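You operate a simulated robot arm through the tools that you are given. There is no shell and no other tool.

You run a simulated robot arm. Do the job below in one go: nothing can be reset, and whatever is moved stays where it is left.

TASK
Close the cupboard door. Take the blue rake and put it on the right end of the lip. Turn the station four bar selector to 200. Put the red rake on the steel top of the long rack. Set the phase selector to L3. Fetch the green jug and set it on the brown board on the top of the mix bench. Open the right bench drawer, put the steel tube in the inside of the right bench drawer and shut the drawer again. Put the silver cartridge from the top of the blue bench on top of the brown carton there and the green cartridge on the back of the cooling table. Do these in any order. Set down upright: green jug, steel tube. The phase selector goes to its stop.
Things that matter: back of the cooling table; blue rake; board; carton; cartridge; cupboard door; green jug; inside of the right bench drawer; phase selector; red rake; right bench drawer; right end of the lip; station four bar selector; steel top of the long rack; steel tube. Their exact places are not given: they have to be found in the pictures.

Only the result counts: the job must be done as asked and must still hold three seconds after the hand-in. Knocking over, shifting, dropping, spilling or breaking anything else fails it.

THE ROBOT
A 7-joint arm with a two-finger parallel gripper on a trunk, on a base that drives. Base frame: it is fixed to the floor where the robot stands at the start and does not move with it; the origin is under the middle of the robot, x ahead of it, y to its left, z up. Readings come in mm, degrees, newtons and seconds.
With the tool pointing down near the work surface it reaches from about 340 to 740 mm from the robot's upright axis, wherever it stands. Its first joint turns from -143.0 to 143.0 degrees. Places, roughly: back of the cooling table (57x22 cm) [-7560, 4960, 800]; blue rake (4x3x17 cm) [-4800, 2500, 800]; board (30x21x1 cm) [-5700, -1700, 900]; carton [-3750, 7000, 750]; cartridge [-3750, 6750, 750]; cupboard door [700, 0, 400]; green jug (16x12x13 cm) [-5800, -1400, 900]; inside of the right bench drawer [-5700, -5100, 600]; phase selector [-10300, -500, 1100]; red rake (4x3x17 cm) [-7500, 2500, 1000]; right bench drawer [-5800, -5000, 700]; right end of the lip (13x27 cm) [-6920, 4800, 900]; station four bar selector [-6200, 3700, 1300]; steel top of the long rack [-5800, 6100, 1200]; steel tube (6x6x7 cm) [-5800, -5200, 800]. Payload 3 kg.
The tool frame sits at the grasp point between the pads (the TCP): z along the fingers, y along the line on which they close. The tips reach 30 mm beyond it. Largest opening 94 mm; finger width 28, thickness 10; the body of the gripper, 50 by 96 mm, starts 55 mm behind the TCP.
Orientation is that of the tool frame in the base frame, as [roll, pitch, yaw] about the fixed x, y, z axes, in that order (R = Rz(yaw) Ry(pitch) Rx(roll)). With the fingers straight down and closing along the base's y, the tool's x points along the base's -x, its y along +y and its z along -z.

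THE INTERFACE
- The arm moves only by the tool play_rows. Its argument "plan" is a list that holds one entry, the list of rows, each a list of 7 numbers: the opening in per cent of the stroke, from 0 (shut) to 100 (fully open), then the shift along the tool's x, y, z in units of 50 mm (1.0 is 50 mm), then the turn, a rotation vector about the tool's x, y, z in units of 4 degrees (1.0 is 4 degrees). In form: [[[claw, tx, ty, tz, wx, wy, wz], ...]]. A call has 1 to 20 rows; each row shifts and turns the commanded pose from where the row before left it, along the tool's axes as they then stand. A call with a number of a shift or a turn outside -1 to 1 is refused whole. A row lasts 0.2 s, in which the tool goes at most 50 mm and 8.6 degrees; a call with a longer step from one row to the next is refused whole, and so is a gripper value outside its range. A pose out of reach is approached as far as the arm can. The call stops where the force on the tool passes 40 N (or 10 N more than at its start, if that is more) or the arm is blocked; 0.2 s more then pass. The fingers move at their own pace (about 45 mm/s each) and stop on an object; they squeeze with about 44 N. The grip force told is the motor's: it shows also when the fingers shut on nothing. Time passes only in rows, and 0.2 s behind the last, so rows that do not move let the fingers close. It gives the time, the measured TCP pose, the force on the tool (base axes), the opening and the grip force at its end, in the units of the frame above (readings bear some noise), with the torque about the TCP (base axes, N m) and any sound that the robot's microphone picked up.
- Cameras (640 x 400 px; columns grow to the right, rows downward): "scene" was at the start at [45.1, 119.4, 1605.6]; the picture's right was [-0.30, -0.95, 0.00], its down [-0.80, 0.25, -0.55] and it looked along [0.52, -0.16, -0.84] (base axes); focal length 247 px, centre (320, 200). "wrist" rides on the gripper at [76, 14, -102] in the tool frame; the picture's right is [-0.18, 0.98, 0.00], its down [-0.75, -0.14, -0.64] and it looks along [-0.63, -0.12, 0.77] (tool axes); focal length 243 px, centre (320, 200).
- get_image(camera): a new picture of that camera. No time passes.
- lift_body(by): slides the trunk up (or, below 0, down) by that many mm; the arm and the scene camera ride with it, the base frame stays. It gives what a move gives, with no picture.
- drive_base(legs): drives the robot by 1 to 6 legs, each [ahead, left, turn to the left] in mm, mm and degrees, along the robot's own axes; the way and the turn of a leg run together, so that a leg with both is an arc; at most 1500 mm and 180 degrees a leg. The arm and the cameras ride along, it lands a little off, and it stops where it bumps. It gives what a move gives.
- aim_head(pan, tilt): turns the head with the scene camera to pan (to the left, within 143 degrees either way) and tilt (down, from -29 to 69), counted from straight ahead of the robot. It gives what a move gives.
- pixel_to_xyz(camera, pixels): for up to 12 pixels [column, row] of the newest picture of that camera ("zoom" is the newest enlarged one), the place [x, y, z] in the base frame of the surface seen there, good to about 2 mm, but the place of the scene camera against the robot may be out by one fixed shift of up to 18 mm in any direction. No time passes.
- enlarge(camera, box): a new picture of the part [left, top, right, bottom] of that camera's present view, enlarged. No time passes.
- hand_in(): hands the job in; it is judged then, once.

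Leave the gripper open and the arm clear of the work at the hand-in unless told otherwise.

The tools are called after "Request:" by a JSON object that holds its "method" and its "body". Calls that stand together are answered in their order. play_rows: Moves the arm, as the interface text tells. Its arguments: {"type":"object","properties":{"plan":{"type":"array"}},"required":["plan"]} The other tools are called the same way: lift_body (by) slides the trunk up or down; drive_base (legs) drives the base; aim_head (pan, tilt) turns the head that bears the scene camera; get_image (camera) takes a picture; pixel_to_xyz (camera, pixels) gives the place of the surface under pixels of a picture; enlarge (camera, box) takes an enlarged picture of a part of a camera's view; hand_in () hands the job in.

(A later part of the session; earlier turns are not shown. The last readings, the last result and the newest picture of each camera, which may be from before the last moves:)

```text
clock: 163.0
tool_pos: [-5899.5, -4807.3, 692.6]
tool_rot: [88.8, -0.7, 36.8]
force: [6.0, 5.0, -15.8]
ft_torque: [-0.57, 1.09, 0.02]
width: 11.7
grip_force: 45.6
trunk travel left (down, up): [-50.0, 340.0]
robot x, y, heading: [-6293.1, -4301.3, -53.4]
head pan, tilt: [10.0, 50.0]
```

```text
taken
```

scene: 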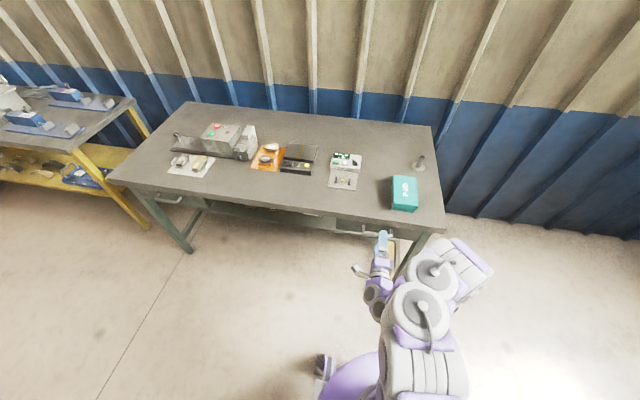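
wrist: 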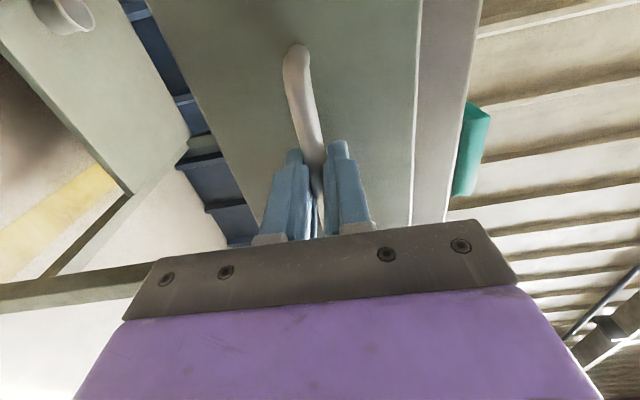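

The drawer follows. I pull 170 mm more.

Request:
{"method": "drive_base", "body": {"legs": [[-100, 0, 0], [-70, 0, 0]]}}

Request:
{"method": "get_image", "body": {"camera": "scene"}}

Request:
{"method": "enlarge", "body": {"camera": "scene", "box": [300, 150, 492, 270]}}

```text
clock: 164.8
tool_pos: [-6004.3, -4661.9, 693.4]
tool_rot: [89.5, -1.2, 37.7]
force: [9.6, 7.9, -17.6]
ft_torque: [-0.52, 1.22, 0.59]
width: 12.2
grip_force: 45.2
trunk travel left (down, up): [-50.0, 340.0]
robot x, y, heading: [-6397.1, -4162.0, -53.2]
head pan, tilt: [10.0, 50.0]
stopped in leg 2: the force on the tool passed its limit at 42 N (the readings are from after the stop); the commanded pose is now the measured one
```

```text
taken
```

scene: 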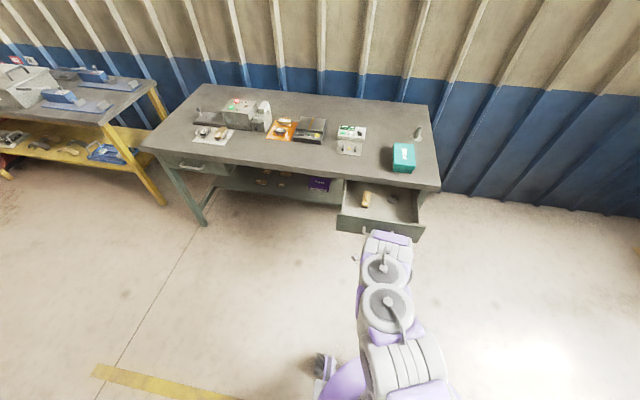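

```text
3.33 times, centred on (396, 210) of scene
```

zoom: 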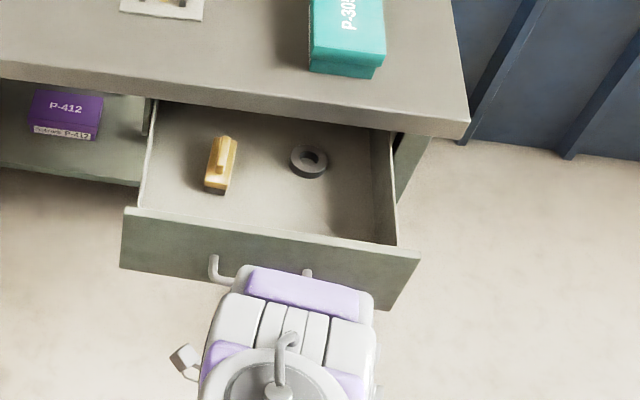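

The drawer is open ~240 mm (at its stop). Inside are a yellow block (zoom 220,165) and a ring (308,162); the front part is free. I measure, then release the handle.

Request:
{"method": "pixel_to_xyz", "body": {"camera": "zoom", "pixels": [[145, 205], [390, 240], [155, 110], [372, 135], [300, 205], [340, 210], [220, 180], [308, 172], [265, 240], [180, 200], [355, 160], [308, 150]]}}

Request:
{"method": "play_rows", "body": {"plan": [[[60, 0, 0, 0, 0, 0, 0], [60, 0, 0, 0, 0, 0, 0], [60, 0, 0, 0, 0, 0, 0], [60, 0, 0, 0, 0, 0, 0], [60, 0, 0, -0.3, 0, 0, 0], [60, 0, 0, -0.5, 0, 0, 0]]]}}

```text
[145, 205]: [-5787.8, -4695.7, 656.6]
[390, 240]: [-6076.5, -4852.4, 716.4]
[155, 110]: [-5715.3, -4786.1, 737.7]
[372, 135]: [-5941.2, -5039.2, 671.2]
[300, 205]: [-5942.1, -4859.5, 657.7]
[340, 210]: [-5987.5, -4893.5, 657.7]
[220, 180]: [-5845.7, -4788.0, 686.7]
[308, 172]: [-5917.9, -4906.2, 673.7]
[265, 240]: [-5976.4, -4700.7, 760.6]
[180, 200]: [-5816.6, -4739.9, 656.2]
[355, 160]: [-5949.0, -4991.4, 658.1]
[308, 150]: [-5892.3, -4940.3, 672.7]
```

```text
clock: 166.2
tool_pos: [-6031.7, -4632.6, 694.2]
tool_rot: [89.0, -1.2, 37.3]
force: [-1.1, -0.2, -0.3]
ft_torque: [0.0, 0.0, -0.01]
width: 56.4
grip_force: 0.1
trunk travel left (down, up): [-50.0, 340.0]
robot x, y, heading: [-6395.2, -4164.5, -53.3]
head pan, tilt: [10.0, 50.0]
```

Released. I back away, turn the tool down again and raise the trunk.

Request:
{"method": "drive_base", "body": {"legs": [[-200, 0, 0]]}}

Request:
{"method": "play_rows", "body": {"plan": [[[100, 0, 0, 0, 1, 1, -1], [100, 0, 0, 0, 1, 1, -1], [100, 0, 0, 0, 1, 1, -1], [100, 0, 0, 0, 1, 1, -1], [100, 0, 0, 0, 1, 1, -1], [100, 0, 0, 0, 1, 1, -1], [100, 0, 0, 0, 1, 1, -1], [100, 0, 0, 0, 1, 1, -1], [100, 0, 0, 0, 1, 1, -1], [100, 0, 0, 0, 1, 1, -1], [100, 0, 0, 0, 1, 1, -1], [100, 0, 0, 0, 1, 1, -1], [100, 0, 0, 0, 1, 1, -1], [100, 0, 0, 0, 1, 1, -1], [100, 0, 0, 0, 1, 1, -1], [100, 0, 0, 0, 1, 1, -1], [100, 0, 0, 0, 1, 1, -1], [100, 0, 0, 0, 0.32, 0.32, -0.32]]]}}

Request:
{"method": "lift_body", "body": {"by": 300}}

```text
clock: 167.9
tool_pos: [-6149.4, -4468.3, 692.9]
tool_rot: [89.0, -1.2, 37.7]
force: [0.5, -0.7, -0.5]
ft_torque: [-0.01, 0.02, -0.02]
width: 56.5
grip_force: 0.0
trunk travel left (down, up): [-50.0, 340.0]
robot x, y, heading: [-6513.5, -3999.5, -53.0]
head pan, tilt: [10.0, 50.0]
```

```text
clock: 171.7
tool_pos: [-6159.2, -4463.6, 696.7]
tool_rot: [178.2, 1.4, 127.9]
force: [-0.2, -0.5, -0.2]
ft_torque: [-0.03, -0.02, 0.01]
width: 93.8
grip_force: 0.1
out of reach, approached as far as the arm can: row 18
trunk travel left (down, up): [-50.0, 340.0]
robot x, y, heading: [-6515.6, -4004.5, -53.0]
head pan, tilt: [10.0, 50.0]
```

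```text
clock: 174.7
tool_pos: [-6158.7, -4463.2, 995.5]
tool_rot: [178.1, 1.4, 127.9]
force: [-1.3, 0.3, 0.1]
ft_torque: [0.0, -0.01, 0.01]
width: 94.0
grip_force: 0.1
trunk travel left (down, up): [-350.0, 40.0]
robot x, y, heading: [-6518.2, -4003.4, -52.9]
head pan, tilt: [10.0, 50.0]
```

I level the tool, then drive to the right end of the bench (beside the open drawer) and turn to face it.

Request:
{"method": "play_rows", "body": {"plan": [[[100, 0, 0, 0, 0.475, 0.35, 0], [100, 0, 0, 0, 0, 0, 0]]]}}

Request:
{"method": "drive_base", "body": {"legs": [[0, 0, -1.1], [0, -565, 0], [940, 0, 0]]}}

Request:
{"method": "aim_head", "body": {"pan": 60, "tilt": 50}}

Request:
{"method": "get_image", "body": {"camera": "scene"}}

```text
clock: 175.3
tool_pos: [-6159.2, -4464.6, 996.4]
tool_rot: [178.1, 1.4, 127.8]
force: [0.1, 0.4, 0.8]
ft_torque: [0.02, -0.02, -0.02]
width: 93.8
grip_force: 0.2
trunk travel left (down, up): [-350.0, 40.0]
robot x, y, heading: [-6516.9, -4003.8, -53.0]
head pan, tilt: [10.0, 50.0]
```

```text
clock: 183.4
tool_pos: [-6038.8, -5572.9, 997.6]
tool_rot: [178.0, 1.2, 127.1]
force: [0.4, -0.5, -0.4]
ft_torque: [0.0, -0.01, 0.02]
width: 93.8
grip_force: 0.1
trunk travel left (down, up): [-350.0, 40.0]
robot x, y, heading: [-6387.6, -5104.9, -53.6]
head pan, tilt: [10.0, 50.0]
```

```text
clock: 184.6
tool_pos: [-6038.7, -5571.2, 997.9]
tool_rot: [178.1, 1.5, 127.2]
force: [-0.6, 0.6, -0.5]
ft_torque: [-0.02, 0.01, 0.0]
width: 93.9
grip_force: 0.1
trunk travel left (down, up): [-350.0, 40.0]
robot x, y, heading: [-6386.2, -5107.3, -53.7]
head pan, tilt: [60.0, 50.0]
```

```text
taken
```

scene: 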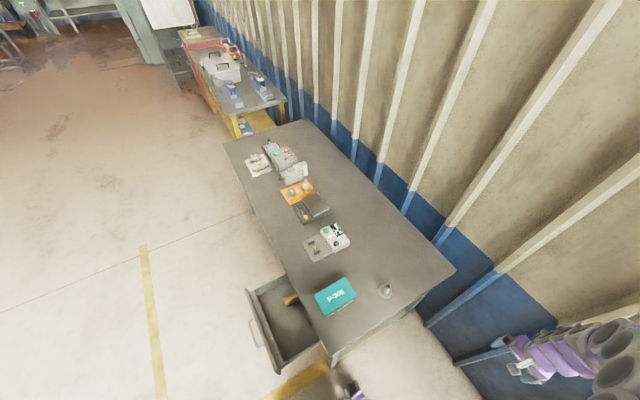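

The view is good: tube at (385,290), open drawer at (285,320). I turn left 63° to face the bench end; the arm passes above the tops.

Request:
{"method": "drive_base", "body": {"legs": [[0, 0, 63]]}}

Request:
{"method": "aim_head", "body": {"pan": 5, "tilt": 55}}

Request:
{"method": "get_image", "body": {"camera": "scene"}}

Request:
{"method": "get_image", "body": {"camera": "wrist"}}

```text
clock: 187.8
tool_pos: [-5815.6, -5000.7, 997.8]
tool_rot: [178.2, 1.5, -169.4]
force: [0.4, -0.4, -0.5]
ft_torque: [0.0, -0.01, 0.0]
width: 94.1
grip_force: 0.0
trunk travel left (down, up): [-350.0, 40.0]
robot x, y, heading: [-6387.6, -5108.1, 9.8]
head pan, tilt: [60.0, 50.0]
```

```text
clock: 189.0
tool_pos: [-5817.4, -5000.8, 999.4]
tool_rot: [178.0, 1.6, -169.4]
force: [0.3, 0.0, -0.3]
ft_torque: [0.04, 0.01, -0.01]
width: 94.2
grip_force: 0.1
trunk travel left (down, up): [-350.0, 40.0]
robot x, y, heading: [-6389.5, -5104.2, 9.4]
head pan, tilt: [5.0, 55.0]
```

```text
taken
```

scene: 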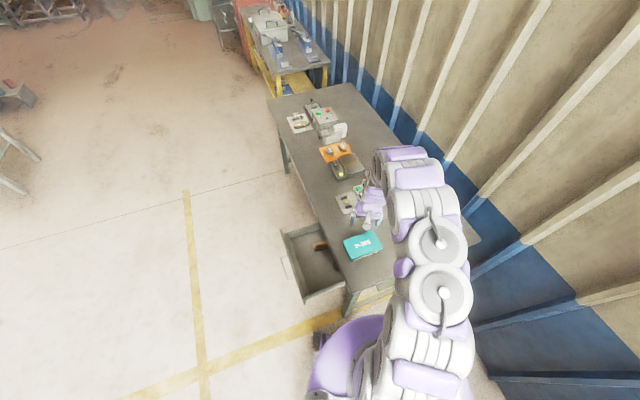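

```text
taken
```

wrist: 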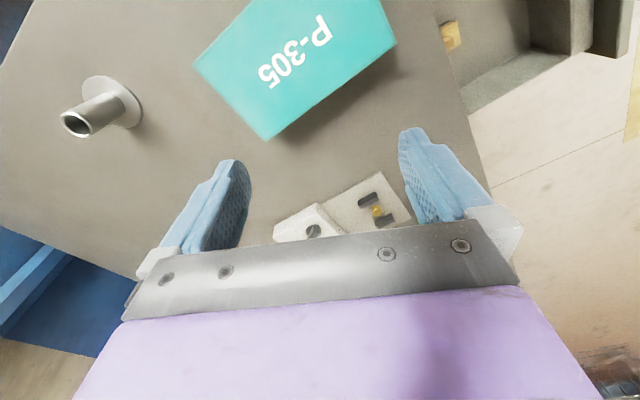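

The tube shows in the wrist picture at (95,110). I measure it.

Request:
{"method": "pixel_to_xyz", "body": {"camera": "wrist", "pixels": [[75, 122], [100, 105], [85, 88], [138, 105], [115, 125], [95, 78], [65, 115], [90, 130], [110, 95], [200, 150]]}}

```text
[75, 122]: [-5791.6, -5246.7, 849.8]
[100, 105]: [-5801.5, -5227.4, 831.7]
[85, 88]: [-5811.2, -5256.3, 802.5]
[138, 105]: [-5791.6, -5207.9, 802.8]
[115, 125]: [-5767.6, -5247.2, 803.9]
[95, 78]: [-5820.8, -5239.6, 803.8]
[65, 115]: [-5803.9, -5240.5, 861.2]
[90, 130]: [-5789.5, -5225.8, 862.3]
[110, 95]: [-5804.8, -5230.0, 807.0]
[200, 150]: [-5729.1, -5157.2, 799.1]
```

The tube's axis is at (-5796,-5234), top z≈862, foot on the bench at 799. I move above it, level the tool and check.

Request:
{"method": "play_rows", "body": {"plan": [[[100, 0.076, -0.777, 0, 0, 0, 0], [100, 0.076, -0.777, 0, 0, 0, 0], [100, 0.076, -0.777, 0, 0, 0, 0], [100, 0.076, -0.777, 0, 0, 0, 0], [100, 0.076, -0.777, 0, 0, 0, 0], [100, 0.076, -0.777, 0, 0, 0, 0], [100, 0, 0, 0, 0.475, 0.37, 0], [100, 0, 0, 0, 0, 0, 0]]]}}

Request:
{"method": "get_image", "body": {"camera": "wrist"}}

```text
clock: 190.8
tool_pos: [-5797.6, -5235.9, 991.6]
tool_rot: [178.1, 1.6, -169.3]
force: [0.4, -0.4, -0.5]
ft_torque: [-0.01, -0.02, 0.03]
width: 94.1
grip_force: 0.0
trunk travel left (down, up): [-350.0, 40.0]
robot x, y, heading: [-6389.0, -5104.0, 9.7]
head pan, tilt: [5.0, 55.0]
```

```text
taken
```

wrist: 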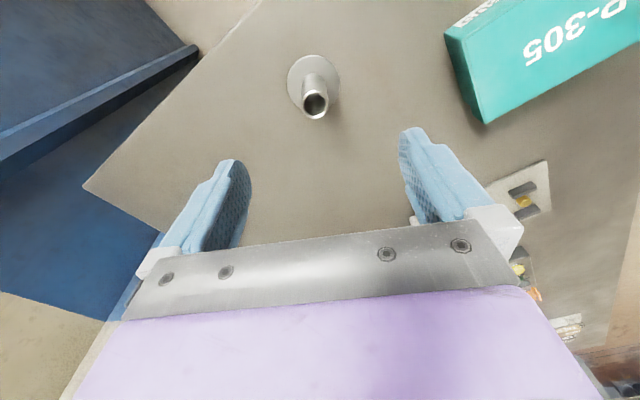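

The tool still reads 2° off level; I test a small turn to see its effect.

Request:
{"method": "play_rows", "body": {"plan": [[[100, 0, 0, 0, 0.5, 0, 0], [100, 0, 0, 0, 0, 0, 0], [100, 0, 0, 0, 0, 0, 0]]]}}

Request:
{"method": "play_rows", "body": {"plan": [[[100, 0, 0, 0, 0, 0.5, 0], [100, 0, 0, 0, 0, 0, 0], [100, 0, 0, 0, 0, 0, 0]]]}}

```text
clock: 191.6
tool_pos: [-5812.2, -5215.9, 986.9]
tool_rot: [-178.1, 0.1, -169.4]
force: [0.2, -1.4, -0.7]
ft_torque: [0.03, 0.04, 0.02]
width: 94.2
grip_force: 0.0
out of reach, approached as far as the arm can: row 1
trunk travel left (down, up): [-350.0, 40.0]
robot x, y, heading: [-6383.9, -5105.9, 9.7]
head pan, tilt: [5.0, 55.0]
```

```text
clock: 192.4
tool_pos: [-5813.1, -5216.4, 985.3]
tool_rot: [-178.1, 0.1, -169.3]
force: [0.2, -0.2, 0.6]
ft_torque: [0.01, -0.02, 0.02]
width: 94.0
grip_force: 0.0
trunk travel left (down, up): [-350.0, 40.0]
robot x, y, heading: [-6387.9, -5105.3, 9.4]
head pan, tilt: [5.0, 55.0]
```

The arm seems near a joint limit there. The tube is round, so I turn the tool about its own axis toward the arm's direction to relieve it.

Request:
{"method": "play_rows", "body": {"plan": [[[100, 0, 0, 0, 0, 0, 1], [100, 0, 0, 0, 0, 0, 1], [100, 0, 0, 0, 0, 0, 1], [100, 0, 0, 0, 0, 0, 1], [100, 0, 0, 0, 0, 0, 1], [100, 0, 0, 0, 0, 0, 1], [100, 0, 0, 0, 0, 0, 0], [100, 0, 0, 0, 0, 0, 0]]]}}

```text
clock: 194.2
tool_pos: [-5867.9, -5222.1, 1003.1]
tool_rot: [-177.5, -0.9, 166.6]
force: [0.3, 0.3, -0.2]
ft_torque: [-0.01, 0.02, 0.01]
width: 93.8
grip_force: 0.2
out of reach, approached as far as the arm can: row 1, 3, 4, 5, 6
trunk travel left (down, up): [-350.0, 40.0]
robot x, y, heading: [-6390.4, -5106.1, 9.8]
head pan, tilt: [5.0, 55.0]
```

Turning that way worsens it. I look at the arm's shape from the head.

Request:
{"method": "aim_head", "body": {"pan": -15, "tilt": 50}}

Request:
{"method": "get_image", "body": {"camera": "scene"}}

```text
clock: 195.0
tool_pos: [-5867.4, -5222.0, 1002.5]
tool_rot: [-177.5, -0.9, 166.6]
force: [1.0, 0.3, 0.3]
ft_torque: [-0.01, 0.03, 0.01]
width: 93.8
grip_force: 0.0
trunk travel left (down, up): [-350.0, 40.0]
robot x, y, heading: [-6383.9, -5107.1, 9.8]
head pan, tilt: [-15.0, 50.0]
```

```text
taken
```

scene: 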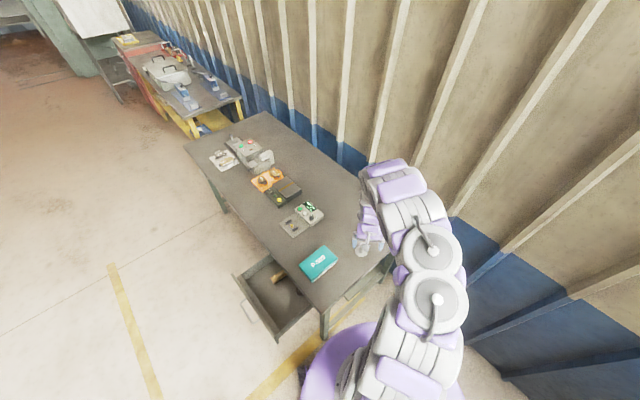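

Request:
{"method": "play_rows", "body": {"plan": [[[100, 0, 0, 0, 0, 0, -1], [100, 0, 0, 0, 0, 0, -1], [100, 0, 0, 0, 0, 0, -1], [100, 0, 0, 0, 0, 0, -1], [100, 0, 0, 0, 0, 0, -1], [100, 0, 0, 0, 0, 0, -1], [100, 0, 0, 0, 0, 0, -1], [100, 0, 0, 0, 0, 0, -1], [100, 0, 0, 0, 0, 0, 0], [100, 0, 0, 0, 0, 0, 0]]]}}

```text
clock: 197.2
tool_pos: [-5867.1, -5222.5, 1002.4]
tool_rot: [-178.4, -2.0, -161.5]
force: [1.0, -0.2, -1.1]
ft_torque: [-0.02, 0.02, 0.01]
width: 94.1
grip_force: 0.0
trunk travel left (down, up): [-350.0, 40.0]
robot x, y, heading: [-6385.9, -5106.4, 9.5]
head pan, tilt: [-15.0, 50.0]
```

That way works. I level the tool and move back over the tube.

Request:
{"method": "play_rows", "body": {"plan": [[[100, 0, 0, 0, -0.4, -0.5, -1], [100, 0, 0, 0, 0, 0, -1], [100, 0, 0, 0, 0, 0, 0]]]}}

```text
clock: 198.0
tool_pos: [-5866.4, -5222.0, 1003.7]
tool_rot: [180.0, -0.2, -153.4]
force: [0.0, 0.3, -1.0]
ft_torque: [-0.04, -0.02, -0.02]
width: 93.9
grip_force: 0.0
trunk travel left (down, up): [-350.0, 40.0]
robot x, y, heading: [-6384.6, -5104.1, 9.8]
head pan, tilt: [-15.0, 50.0]
```

Request:
{"method": "play_rows", "body": {"plan": [[[100, -0.572, -0.421, 0, 0, 0, 0], [100, -0.572, -0.421, 0, 0, 0, 0], [100, 0, 0, 0, 0, 0, 0]]]}}

Request:
{"method": "get_image", "body": {"camera": "wrist"}}

```text
clock: 198.8
tool_pos: [-5802.2, -5229.6, 1002.4]
tool_rot: [179.9, -0.2, -153.4]
force: [0.9, -0.1, 0.4]
ft_torque: [0.01, 0.0, 0.02]
width: 93.8
grip_force: 0.1
out of reach, approached as far as the arm can: row 2
trunk travel left (down, up): [-350.0, 40.0]
robot x, y, heading: [-6388.6, -5107.1, 10.1]
head pan, tilt: [-15.0, 50.0]
```

```text
taken
```

wrist: 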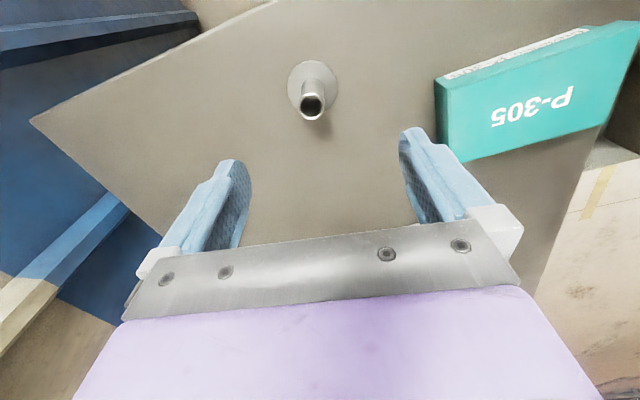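

The arm stops just short there, so I move the base 100 mm along the bench end instead.

Request:
{"method": "drive_base", "body": {"legs": [[44, -90, 0]]}}

```text
clock: 200.0
tool_pos: [-5747.6, -5267.8, 1008.4]
tool_rot: [-178.2, -0.9, -153.0]
force: [2.1, 3.1, -0.4]
ft_torque: [-0.19, 0.14, 0.01]
width: 94.2
grip_force: 0.1
trunk travel left (down, up): [-350.0, 40.0]
robot x, y, heading: [-6327.3, -5174.0, 9.8]
head pan, tilt: [-15.0, 50.0]
```

The tool moved less than the base, so something may touch. I look to the right for the elbow and the wall.

Request:
{"method": "aim_head", "body": {"pan": -50, "tilt": 35}}

Request:
{"method": "get_image", "body": {"camera": "scene"}}

Request:
{"method": "get_image", "body": {"camera": "wrist"}}

```text
clock: 201.0
tool_pos: [-5749.1, -5272.7, 1008.8]
tool_rot: [-178.7, -0.7, -152.8]
force: [0.5, 0.0, 0.1]
ft_torque: [-0.09, 0.07, 0.02]
width: 94.1
grip_force: 0.1
trunk travel left (down, up): [-350.0, 40.0]
robot x, y, heading: [-6336.4, -5174.3, 9.7]
head pan, tilt: [-50.0, 35.0]
```

```text
taken
```

scene: 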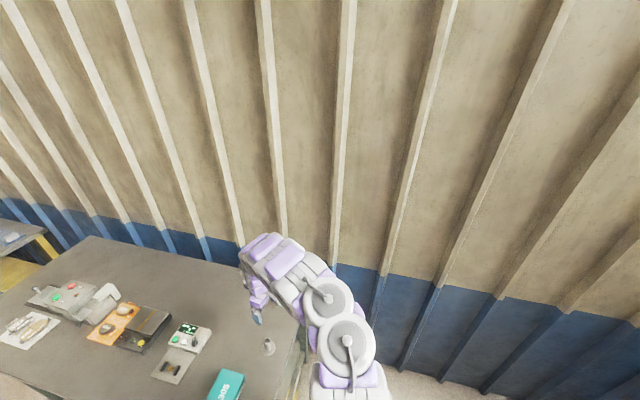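

```text
taken
```

wrist: 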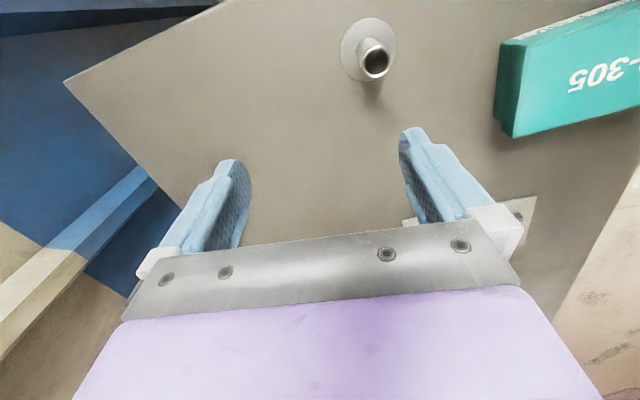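

Request:
{"method": "pixel_to_xyz", "body": {"camera": "scene", "pixels": [[285, 235], [262, 240], [300, 250], [340, 300], [330, 240], [240, 225], [375, 340], [400, 300], [290, 260]]}}

```text
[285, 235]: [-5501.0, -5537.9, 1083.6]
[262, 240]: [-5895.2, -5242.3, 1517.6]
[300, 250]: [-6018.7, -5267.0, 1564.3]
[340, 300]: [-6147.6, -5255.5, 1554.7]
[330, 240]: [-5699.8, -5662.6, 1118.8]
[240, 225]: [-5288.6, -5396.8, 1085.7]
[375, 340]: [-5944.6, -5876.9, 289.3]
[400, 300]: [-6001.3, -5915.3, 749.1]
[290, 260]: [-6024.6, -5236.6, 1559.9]
```

No contact with the wall. I now move back over the tube, which is 541 mm from my axis.

Request:
{"method": "play_rows", "body": {"plan": [[[100, 0.26, 0.55, 0, 0, 0, 0], [100, 0.26, 0.55, 0, 0, 0, 0], [100, 0, 0, 0, 0, 0, 0], [100, 0, 0, 0, 0, 0, 0]]]}}

Request:
{"method": "get_image", "body": {"camera": "wrist"}}

```text
clock: 202.0
tool_pos: [-5791.8, -5259.9, 1004.3]
tool_rot: [-179.7, -0.2, -153.1]
force: [-0.3, -1.3, -0.1]
ft_torque: [0.04, -0.06, -0.01]
width: 94.1
grip_force: 0.1
trunk travel left (down, up): [-350.0, 40.0]
robot x, y, heading: [-6330.6, -5180.1, 9.7]
head pan, tilt: [-50.0, 35.0]
```

```text
taken
```

wrist: 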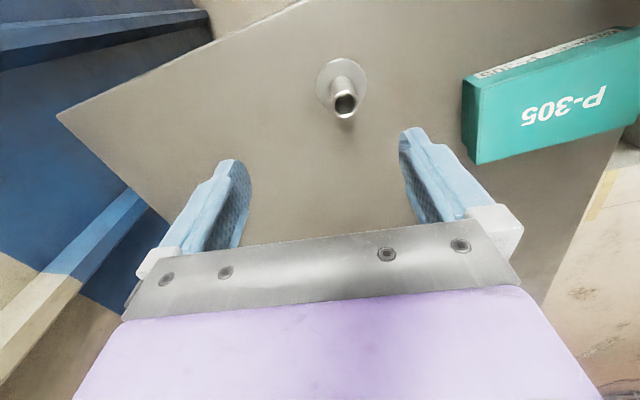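

Request:
{"method": "play_rows", "body": {"plan": [[[100, -0.16, 0.5, 0, 0, 0, 0], [100, 0, 0, 0, 0, 0, 0], [100, 0, 0, 0, 0, 0, 0]]]}}

Request:
{"method": "get_image", "body": {"camera": "wrist"}}

Request:
{"method": "enlarge", "body": {"camera": "wrist", "box": [270, 40, 400, 140]}}

```text
clock: 202.8
tool_pos: [-5797.8, -5225.4, 1005.7]
tool_rot: [-179.4, -0.5, -153.0]
force: [0.1, 0.0, -0.5]
ft_torque: [0.02, -0.01, -0.01]
width: 94.0
grip_force: 0.1
trunk travel left (down, up): [-350.0, 40.0]
robot x, y, heading: [-6328.9, -5177.4, 9.6]
head pan, tilt: [-50.0, 35.0]
```

```text
taken
```

wrist: 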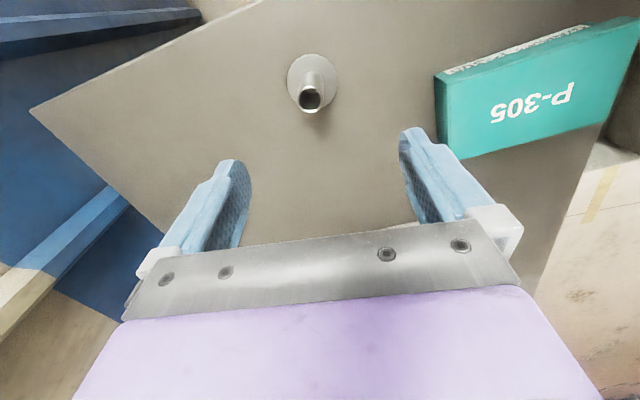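

```text
4.00 times, centred on (335, 90) of wrist
```

zoom: 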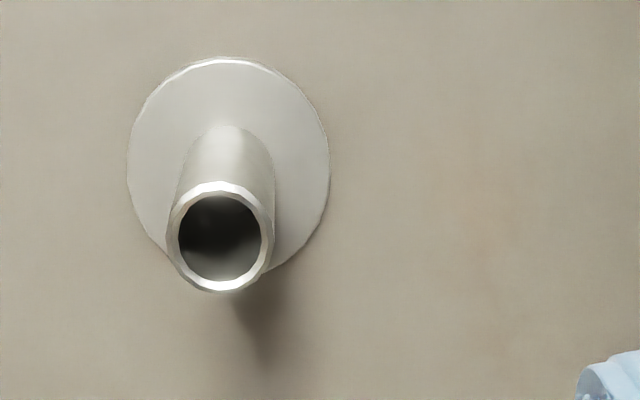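

Request:
{"method": "pixel_to_xyz", "body": {"camera": "zoom", "pixels": [[170, 235], [270, 235], [220, 287], [220, 185], [130, 160], [326, 160], [228, 65]]}}

```text
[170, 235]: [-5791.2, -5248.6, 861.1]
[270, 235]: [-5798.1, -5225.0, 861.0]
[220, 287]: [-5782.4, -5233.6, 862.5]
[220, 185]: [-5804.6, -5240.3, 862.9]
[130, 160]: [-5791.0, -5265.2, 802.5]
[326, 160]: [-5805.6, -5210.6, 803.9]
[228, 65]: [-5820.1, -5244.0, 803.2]
```

The tube's axis is 12 mm to the tool's right. I correct, then descend 163 mm with the fingers open and check.

Request:
{"method": "play_rows", "body": {"plan": [[[100, 0.03, -0.235, 0, -0.15, -0.1, 0], [100, 0, 0, 0.7, 0, 0, 0], [100, 0, 0, 0.7, 0, 0, 0], [100, 0, 0, 0.6, 0, 0, 0], [100, 0, 0, 0.3, 0, 0, 0], [100, 0, 0, 0, 0, 0, 0]]]}}

Request:
{"method": "get_image", "body": {"camera": "wrist"}}

```text
clock: 204.2
tool_pos: [-5800.4, -5220.9, 915.5]
tool_rot: [-179.6, -0.1, -152.7]
force: [0.5, 0.7, -0.4]
ft_torque: [-0.05, 0.02, -0.01]
width: 94.1
grip_force: 0.2
out of reach, approached as far as the arm can: row 4, 5
trunk travel left (down, up): [-350.0, 40.0]
robot x, y, heading: [-6332.2, -5172.7, 9.7]
head pan, tilt: [-50.0, 35.0]
```

```text
taken
```

wrist: 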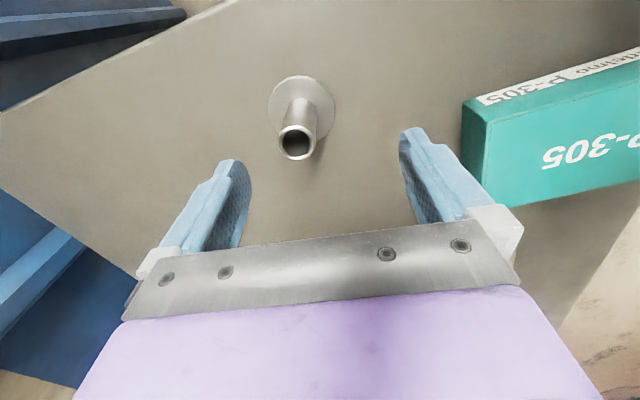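

The arm hits its limit low; I lower the trunk instead. First the arm goes up 40 mm and 14 mm to its right.

Request:
{"method": "play_rows", "body": {"plan": [[[100, 0, 0, -0.6, 0, 0, 0], [100, 0, -0.28, -0.6, 0, 0, 0], [100, 0, 0, 0, 0, 0, 0], [100, 0, 0, 0, 0, 0, 0]]]}}

Request:
{"method": "lift_body", "body": {"by": -60}}

Request:
{"method": "get_image", "body": {"camera": "wrist"}}

```text
clock: 205.2
tool_pos: [-5795.8, -5229.0, 977.6]
tool_rot: [-179.5, -0.2, -152.8]
force: [0.2, 0.3, -0.8]
ft_torque: [-0.08, 0.07, -0.03]
width: 93.9
grip_force: 0.0
trunk travel left (down, up): [-350.0, 40.0]
robot x, y, heading: [-6330.4, -5171.0, 9.6]
head pan, tilt: [-50.0, 35.0]
```

```text
clock: 206.2
tool_pos: [-5795.5, -5238.0, 917.2]
tool_rot: [-179.6, 0.0, -152.9]
force: [0.5, 0.2, 0.3]
ft_torque: [-0.04, -0.02, 0.0]
width: 94.1
grip_force: 0.2
trunk travel left (down, up): [-290.0, 100.0]
robot x, y, heading: [-6332.5, -5173.6, 9.4]
head pan, tilt: [-50.0, 35.0]
```

```text
taken
```

wrist: 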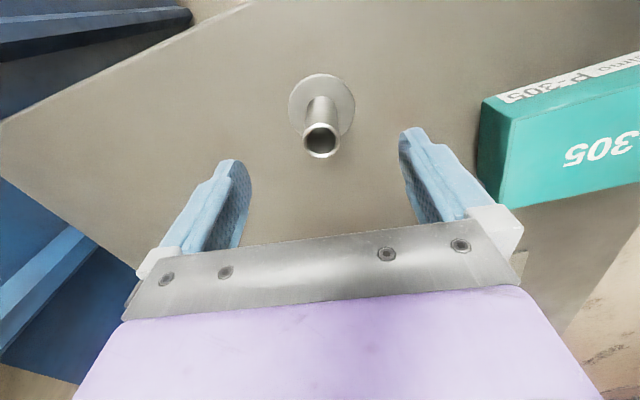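

The tube is now centred (321,140). I lower the trunk 75 mm to bring the pads round the tube.

Request:
{"method": "lift_body", "body": {"by": -75}}

Request:
{"method": "get_image", "body": {"camera": "wrist"}}

```text
clock: 207.3
tool_pos: [-5792.0, -5250.4, 840.7]
tool_rot: [179.7, 0.1, -152.9]
force: [-0.1, -1.3, -0.5]
ft_torque: [0.0, 0.03, -0.01]
width: 94.1
grip_force: 0.0
trunk travel left (down, up): [-215.0, 175.0]
robot x, y, heading: [-6331.0, -5185.1, 9.6]
head pan, tilt: [-50.0, 35.0]
```

```text
taken
```

wrist: 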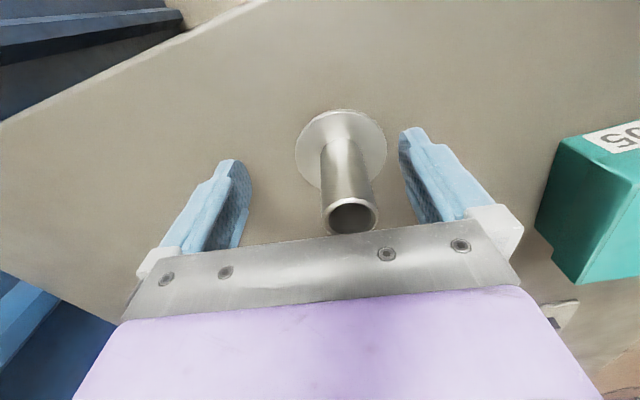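

The tube is now 14 mm to the tool's left. I shift left and recheck.

Request:
{"method": "play_rows", "body": {"plan": [[[100, 0, 0.14, 0, 0, 0, 0], [100, 0, 0.14, 0, 0, 0, 0], [100, 0, 0, 0, 0, 0, 0]]]}}

Request:
{"method": "get_image", "body": {"camera": "wrist"}}

```text
clock: 208.1
tool_pos: [-5798.9, -5235.1, 840.2]
tool_rot: [179.8, 0.0, -152.9]
force: [-0.2, 0.1, -0.7]
ft_torque: [-0.01, 0.01, 0.01]
width: 93.9
grip_force: 0.1
trunk travel left (down, up): [-215.0, 175.0]
robot x, y, heading: [-6331.4, -5175.8, 9.8]
head pan, tilt: [-50.0, 35.0]
```

```text
taken
```

wrist: 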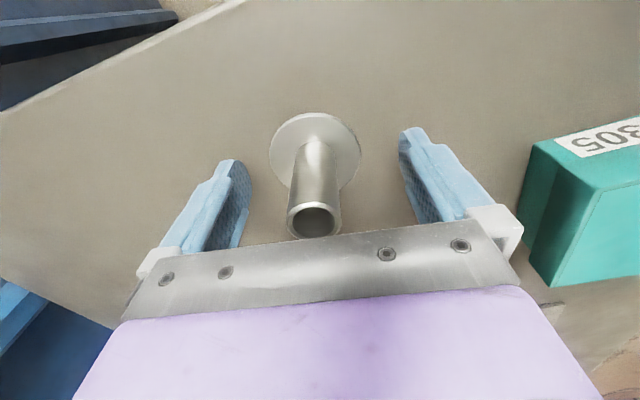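

Centred within 3 mm. I close the gripper.

Request:
{"method": "play_rows", "body": {"plan": [[[50, 0, -0.04, 0, 0, 0, 0], [20, 0, 0, 0, 0, 0, 0], [0, 0, 0, 0, 0, 0, 0], [0, 0, 0, 0, 0, 0, 0], [0, 0, 0, 0, 0, 0, 0], [0, 0, 0, 0, 0, 0, 0]]]}}

Request:
{"method": "get_image", "body": {"camera": "wrist"}}

```text
clock: 209.5
tool_pos: [-5798.5, -5232.8, 841.3]
tool_rot: [179.9, 0.0, -152.9]
force: [0.2, 1.8, -0.1]
ft_torque: [-0.01, -0.04, -0.02]
width: 26.4
grip_force: 44.3
trunk travel left (down, up): [-215.0, 175.0]
robot x, y, heading: [-6330.3, -5178.4, 9.6]
head pan, tilt: [-50.0, 35.0]
```

```text
taken
```

wrist: 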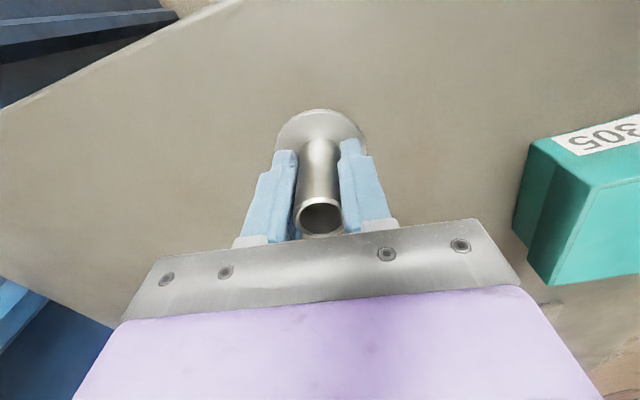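

Gripped (26 mm). I lift with the trunk by 150 mm.

Request:
{"method": "lift_body", "body": {"by": 150}}

Request:
{"method": "get_image", "body": {"camera": "wrist"}}

Request:
{"method": "aim_head", "body": {"pan": 15, "tilt": 55}}

Request:
{"method": "get_image", "body": {"camera": "scene"}}

```text
clock: 211.3
tool_pos: [-5798.7, -5233.8, 990.9]
tool_rot: [179.8, 0.0, -152.9]
force: [0.6, 1.0, -3.2]
ft_torque: [0.03, 0.0, -0.01]
width: 26.3
grip_force: 44.3
trunk travel left (down, up): [-365.0, 25.0]
robot x, y, heading: [-6330.3, -5174.3, 9.8]
head pan, tilt: [-50.0, 35.0]
```

```text
taken
```

wrist: 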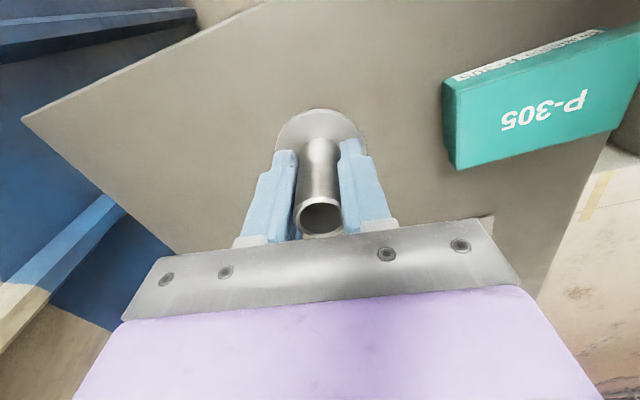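

```text
clock: 212.6
tool_pos: [-5798.2, -5234.2, 990.3]
tool_rot: [179.9, 0.0, -153.0]
force: [0.1, -0.9, -2.0]
ft_torque: [-0.01, 0.03, 0.01]
width: 26.4
grip_force: 44.1
trunk travel left (down, up): [-365.0, 25.0]
robot x, y, heading: [-6331.4, -5173.1, 9.7]
head pan, tilt: [15.0, 55.0]
```

```text
taken
```

scene: 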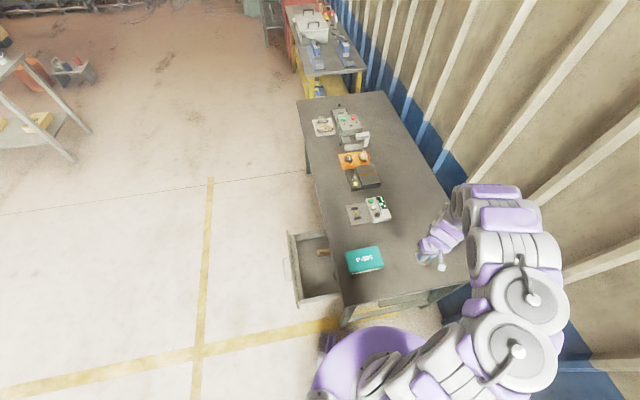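

I turn the base left 52°, which carries the tube to above the open drawer.

Request:
{"method": "drive_base", "body": {"legs": [[0, 0, 52]]}}

Request:
{"method": "get_image", "body": {"camera": "wrist"}}

Request:
{"method": "aim_head", "body": {"pan": 0, "tilt": 60}}

Request:
{"method": "get_image", "body": {"camera": "scene"}}

```text
clock: 215.3
tool_pos: [-5950.0, -4800.8, 990.5]
tool_rot: [179.9, 0.0, -102.1]
force: [-0.6, -0.5, -2.0]
ft_torque: [-0.02, -0.02, 0.01]
width: 26.3
grip_force: 43.9
trunk travel left (down, up): [-365.0, 25.0]
robot x, y, heading: [-6326.6, -5177.8, 60.6]
head pan, tilt: [15.0, 55.0]
```

```text
taken
```

wrist: 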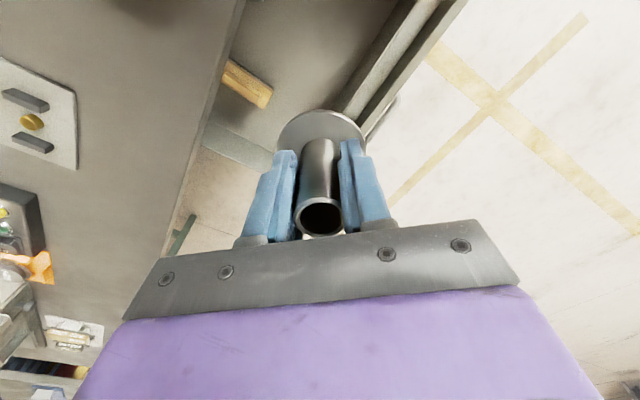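

```text
clock: 216.1
tool_pos: [-5951.5, -4802.1, 992.4]
tool_rot: [179.9, 0.1, -102.2]
force: [0.2, 0.0, -2.2]
ft_torque: [-0.01, -0.01, 0.02]
width: 26.1
grip_force: 44.1
trunk travel left (down, up): [-365.0, 25.0]
robot x, y, heading: [-6331.5, -5176.3, 60.4]
head pan, tilt: [0.0, 60.0]
```

```text
taken
```

scene: 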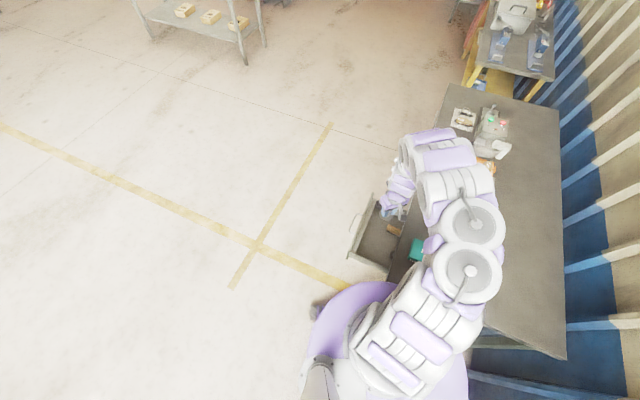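

The tube is over the drawer. I check the drawer's inside in the wrist picture.

Request:
{"method": "pixel_to_xyz", "body": {"camera": "wrist", "pixels": [[265, 95], [300, 60], [265, 125], [240, 75], [320, 95], [345, 100], [400, 30], [380, 110], [215, 155], [225, 100]]}}

```text
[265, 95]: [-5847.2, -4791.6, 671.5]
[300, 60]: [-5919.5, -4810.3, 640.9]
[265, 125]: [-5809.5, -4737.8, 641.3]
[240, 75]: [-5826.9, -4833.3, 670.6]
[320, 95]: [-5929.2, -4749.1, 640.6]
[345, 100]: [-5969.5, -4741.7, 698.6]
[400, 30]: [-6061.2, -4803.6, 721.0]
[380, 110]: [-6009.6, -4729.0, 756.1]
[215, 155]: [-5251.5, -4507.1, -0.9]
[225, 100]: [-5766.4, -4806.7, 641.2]
```

The drawer floor is at z=641 and the place under the tube is free. I shift 23 mm away from the yellow block and lower the trunk 200 mm.

Request:
{"method": "play_rows", "body": {"plan": [[[0, 0.36, 0.3, 0, 0, 0, 0], [0, 0, 0, 0, 0, 0, 0], [0, 0, 0, 0, 0, 0, 0]]]}}

Request:
{"method": "lift_body", "body": {"by": -200}}

Request:
{"method": "get_image", "body": {"camera": "wrist"}}

Request:
{"method": "get_image", "body": {"camera": "scene"}}

```text
clock: 216.9
tool_pos: [-5969.3, -4814.2, 993.5]
tool_rot: [-179.9, 0.2, -102.2]
force: [0.3, -0.2, -2.9]
ft_torque: [-0.02, -0.01, 0.0]
width: 26.0
grip_force: 44.4
trunk travel left (down, up): [-365.0, 25.0]
robot x, y, heading: [-6335.2, -5175.6, 60.3]
head pan, tilt: [0.0, 60.0]
```

```text
clock: 219.1
tool_pos: [-5969.0, -4814.9, 793.4]
tool_rot: [179.9, 0.1, -102.2]
force: [-0.8, 0.3, -2.6]
ft_torque: [0.01, 0.0, 0.01]
width: 26.4
grip_force: 43.3
trunk travel left (down, up): [-165.0, 225.0]
robot x, y, heading: [-6330.9, -5174.9, 60.6]
head pan, tilt: [0.0, 60.0]
```

```text
taken
```

wrist: 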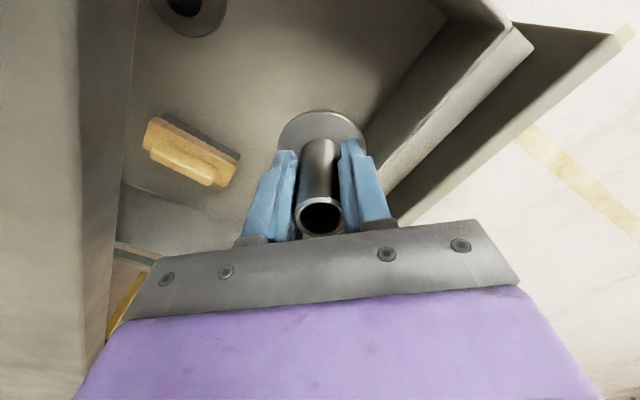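

```text
taken
```

scene: 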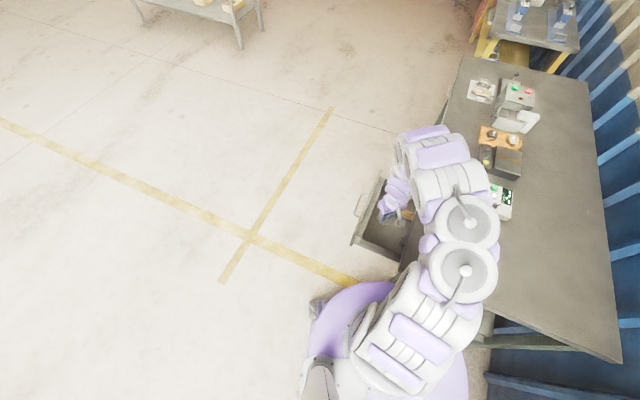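

I shift 20 mm deeper into the drawer so the gripper body clears the front panel, then lower 100 mm more.

Request:
{"method": "play_rows", "body": {"plan": [[[0, 0.27, -0.3, 0, 0, 0, 0], [0, 0, 0, 0, 0, 0, 0], [0, 0, 0, 0, 0, 0, 0]]]}}

Request:
{"method": "lift_body", "body": {"by": -100}}

Request:
{"method": "get_image", "body": {"camera": "wrist"}}

```text
clock: 219.8
tool_pos: [-5958.8, -4831.3, 793.0]
tool_rot: [179.9, 0.1, -102.2]
force: [0.1, 0.8, -1.8]
ft_torque: [-0.01, -0.01, 0.01]
width: 26.2
grip_force: 44.1
trunk travel left (down, up): [-165.0, 225.0]
robot x, y, heading: [-6326.6, -5174.0, 60.5]
head pan, tilt: [0.0, 60.0]
```

```text
clock: 221.2
tool_pos: [-5959.1, -4830.1, 691.7]
tool_rot: [179.9, 0.2, -102.2]
force: [0.8, -0.1, -3.0]
ft_torque: [-0.02, 0.02, -0.01]
width: 26.4
grip_force: 44.0
trunk travel left (down, up): [-65.0, 325.0]
robot x, y, heading: [-6329.1, -5178.2, 60.5]
head pan, tilt: [0.0, 60.0]
```

```text
taken
```

wrist: 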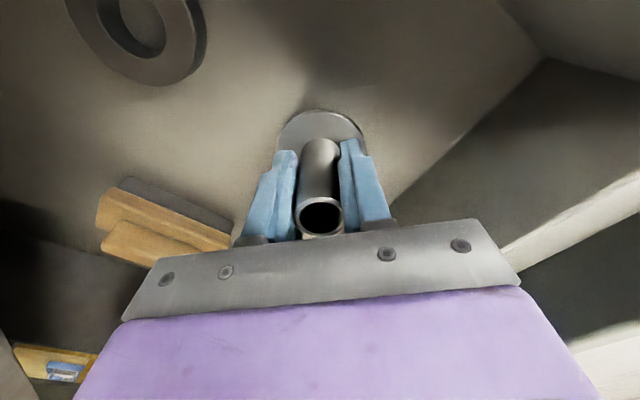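

About 8 mm above the drawer floor. I lower in small steps until the force rises.

Request:
{"method": "play_rows", "body": {"plan": [[[0, 0, 0, 0.06, 0, 0, 0], [0, 0, 0, 0.05, 0, 0, 0], [0, 0, 0, 0.05, 0, 0, 0], [0, 0, 0, 0, 0, 0, 0]]]}}

```text
clock: 222.2
tool_pos: [-5958.3, -4831.5, 685.4]
tool_rot: [179.8, 0.1, -102.1]
force: [-0.3, 0.8, -2.9]
ft_torque: [-0.01, -0.02, -0.02]
width: 26.3
grip_force: 44.1
trunk travel left (down, up): [-65.0, 325.0]
robot x, y, heading: [-6326.0, -5176.4, 60.6]
head pan, tilt: [0.0, 60.0]
```

Request:
{"method": "play_rows", "body": {"plan": [[[0, 0, 0, 0.04, 0, 0, 0], [0, 0, 0, 0.03, 0, 0, 0], [0, 0, 0, 0, 0, 0, 0]]]}}

```text
clock: 222.8
tool_pos: [-5958.1, -4831.6, 684.3]
tool_rot: [-179.8, 0.4, -102.3]
force: [-5.3, -4.0, 34.0]
ft_torque: [-0.74, 0.89, -0.01]
width: 26.1
grip_force: 44.2
trunk travel left (down, up): [-65.0, 325.0]
robot x, y, heading: [-6329.3, -5174.6, 60.4]
head pan, tilt: [0.0, 60.0]
stopped in row 3: the force on the tool passed its limit at 45 N (the readings are from after the stop); the commanded pose is now the measured one
```

The foot is on the drawer floor. I relieve 2 mm, open partly, and rise with the trunk.

Request:
{"method": "play_rows", "body": {"plan": [[[0, 0, 0, -0.03, 0, 0, 0], [35, 0, 0, 0, 0, 0, 0], [60, 0, 0, 0, 0, 0, 0], [60, 0, 0, 0, 0, 0, 0], [60, 0, 0, 0, 0, 0, 0]]]}}

Request:
{"method": "get_image", "body": {"camera": "wrist"}}

```text
clock: 224.0
tool_pos: [-5957.1, -4830.0, 683.4]
tool_rot: [-179.9, 0.3, -102.3]
force: [-0.3, -0.2, -0.4]
ft_torque: [-0.03, -0.03, 0.01]
width: 56.5
grip_force: 0.0
trunk travel left (down, up): [-65.0, 325.0]
robot x, y, heading: [-6331.8, -5176.7, 60.3]
head pan, tilt: [0.0, 60.0]
```

```text
taken
```

wrist: 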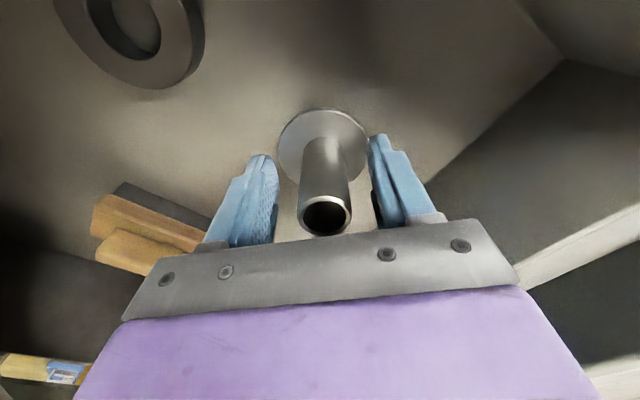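

Upright in the drawer. I rise straight up 80 mm with the arm, then with the trunk.

Request:
{"method": "play_rows", "body": {"plan": [[[60, 0, 0, -0.3, 0, 0, 0], [60, 0, 0, -0.4, 0, 0, 0], [60, 0, 0, -0.4, 0, 0, 0], [60, 0, 0, -0.5, 0, 0, 0], [60, 0, 0, 0, 0, 0, 0]]]}}

Request:
{"method": "lift_body", "body": {"by": 250}}

Request:
{"method": "get_image", "body": {"camera": "wrist"}}

```text
clock: 225.2
tool_pos: [-5958.0, -4831.5, 763.4]
tool_rot: [-179.9, 0.3, -102.3]
force: [0.4, -0.6, 0.1]
ft_torque: [0.02, -0.01, -0.02]
width: 55.9
grip_force: 0.0
trunk travel left (down, up): [-65.0, 325.0]
robot x, y, heading: [-6331.8, -5175.1, 60.6]
head pan, tilt: [0.0, 60.0]
```

```text
clock: 227.8
tool_pos: [-5957.7, -4830.2, 1013.1]
tool_rot: [-180.0, 0.4, -102.1]
force: [0.2, 0.2, -0.6]
ft_torque: [-0.01, 0.0, -0.01]
width: 56.4
grip_force: 0.1
trunk travel left (down, up): [-315.0, 75.0]
robot x, y, heading: [-6327.6, -5177.0, 60.7]
head pan, tilt: [0.0, 60.0]
```

```text
taken
```

wrist: 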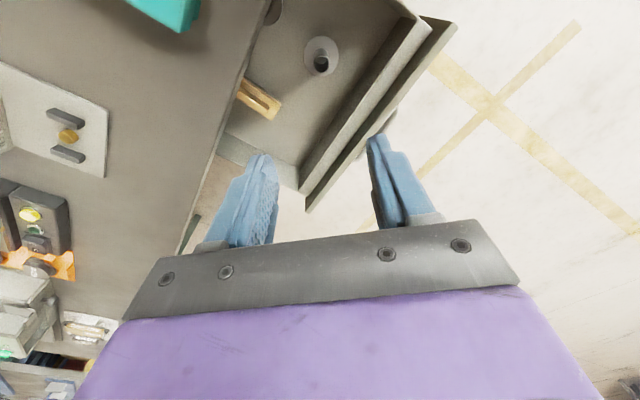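

The tube stands in the drawer. I drive back to the front of the drawer to push it shut.

Request:
{"method": "drive_base", "body": {"legs": [[-200, 0, 0], [0, 0, -114.7], [-800, 0, 0], [0, 600, 0]]}}

Request:
{"method": "aim_head", "body": {"pan": 10, "tilt": 50}}

Request:
{"method": "get_image", "body": {"camera": "scene"}}

```text
clock: 240.9
tool_pos: [-6248.6, -4849.9, 1013.1]
tool_rot: [-180.0, 0.2, 142.6]
force: [0.2, -1.1, 0.4]
ft_torque: [0.0, -0.01, -0.01]
width: 56.3
grip_force: 0.0
trunk travel left (down, up): [-315.0, 75.0]
robot x, y, heading: [-6402.5, -4363.2, -54.4]
head pan, tilt: [0.0, 60.0]
```

```text
clock: 241.7
tool_pos: [-6249.3, -4848.7, 1014.4]
tool_rot: [-179.9, 0.3, 142.6]
force: [-0.2, 0.9, -0.2]
ft_torque: [0.07, 0.03, 0.01]
width: 56.3
grip_force: 0.0
trunk travel left (down, up): [-315.0, 75.0]
robot x, y, heading: [-6400.8, -4361.8, -54.7]
head pan, tilt: [10.0, 50.0]
```

```text
taken
```

scene: 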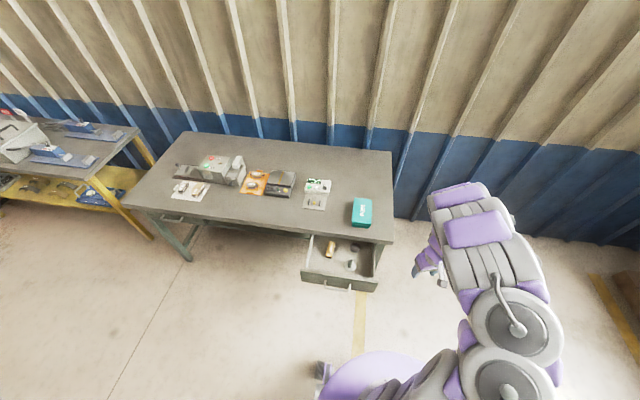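

I square the tool with the robot again (left 158 mm, turn 17°), then tilt it forward.

Request:
{"method": "play_rows", "body": {"plan": [[[0, 0, 0.6, 0, 0, 0, 0.9], [0, 0, 0.6, 0, 0, 0, 0.9], [0, 0, 0.6, 0, 0, 0, 0.9], [0, 0, 0.6, 0, 0, 0, 0.8], [0, 0, 0.6, 0, 0, 0, 0.8], [0, 0, 0, 0, 0, 0, 0]]]}}

Request:
{"method": "lift_body", "body": {"by": -280}}

Request:
{"method": "play_rows", "body": {"plan": [[[0, 0, 0, 0, 0, -1, 0], [0, 0, 0, 0, 0, -1, 0], [0, 0, 0, 0, 0, -1, 0], [0, 0, 0, 0, 0, -1, 0], [0, 0, 0, 0, 0, -1, 0], [0, 0, 0, 0, 0, -1, 0], [0, 0, 0, 0, 0, -1, 0], [0, 0, 0, 0, 0, -1, 0], [0, 0, 0, 0, 0, -1, 0], [0, 0, 0, 0, 0, -1, 0], [0, 0, 0, 0, 0, -1, 0], [0, 0, 0, 0, 0, -1, 0], [0, 0, 0, 0, 0, -1, 0], [0, 0, 0, 0, 0, -1, 0], [0, 0, 0, 0, 0, 0, 0]]]}}

```text
clock: 243.1
tool_pos: [-6141.0, -4736.5, 1016.1]
tool_rot: [-179.9, 0.5, 125.4]
force: [-0.1, 0.6, 0.7]
ft_torque: [0.03, -0.01, 0.03]
width: 0.2
grip_force: 33.3
trunk travel left (down, up): [-315.0, 75.0]
robot x, y, heading: [-6403.0, -4364.7, -54.8]
head pan, tilt: [10.0, 50.0]
```

```text
clock: 245.9
tool_pos: [-6142.5, -4736.5, 737.5]
tool_rot: [-180.0, 0.4, 125.4]
force: [0.5, -0.9, -0.2]
ft_torque: [0.01, 0.05, -0.02]
width: 0.1
grip_force: 32.8
trunk travel left (down, up): [-35.0, 355.0]
robot x, y, heading: [-6401.9, -4363.3, -55.0]
head pan, tilt: [10.0, 50.0]
```

```text
clock: 249.1
tool_pos: [-6070.7, -4771.7, 773.5]
tool_rot: [177.0, 46.2, 124.7]
force: [-0.1, 0.5, -0.4]
ft_torque: [-0.01, 0.02, 0.04]
width: 0.2
grip_force: 33.5
out of reach, approached as far as the arm can: row 8, 9, 10, 12, 13, 14
trunk travel left (down, up): [-35.0, 355.0]
robot x, y, heading: [-6402.3, -4362.5, -54.8]
head pan, tilt: [10.0, 50.0]
```

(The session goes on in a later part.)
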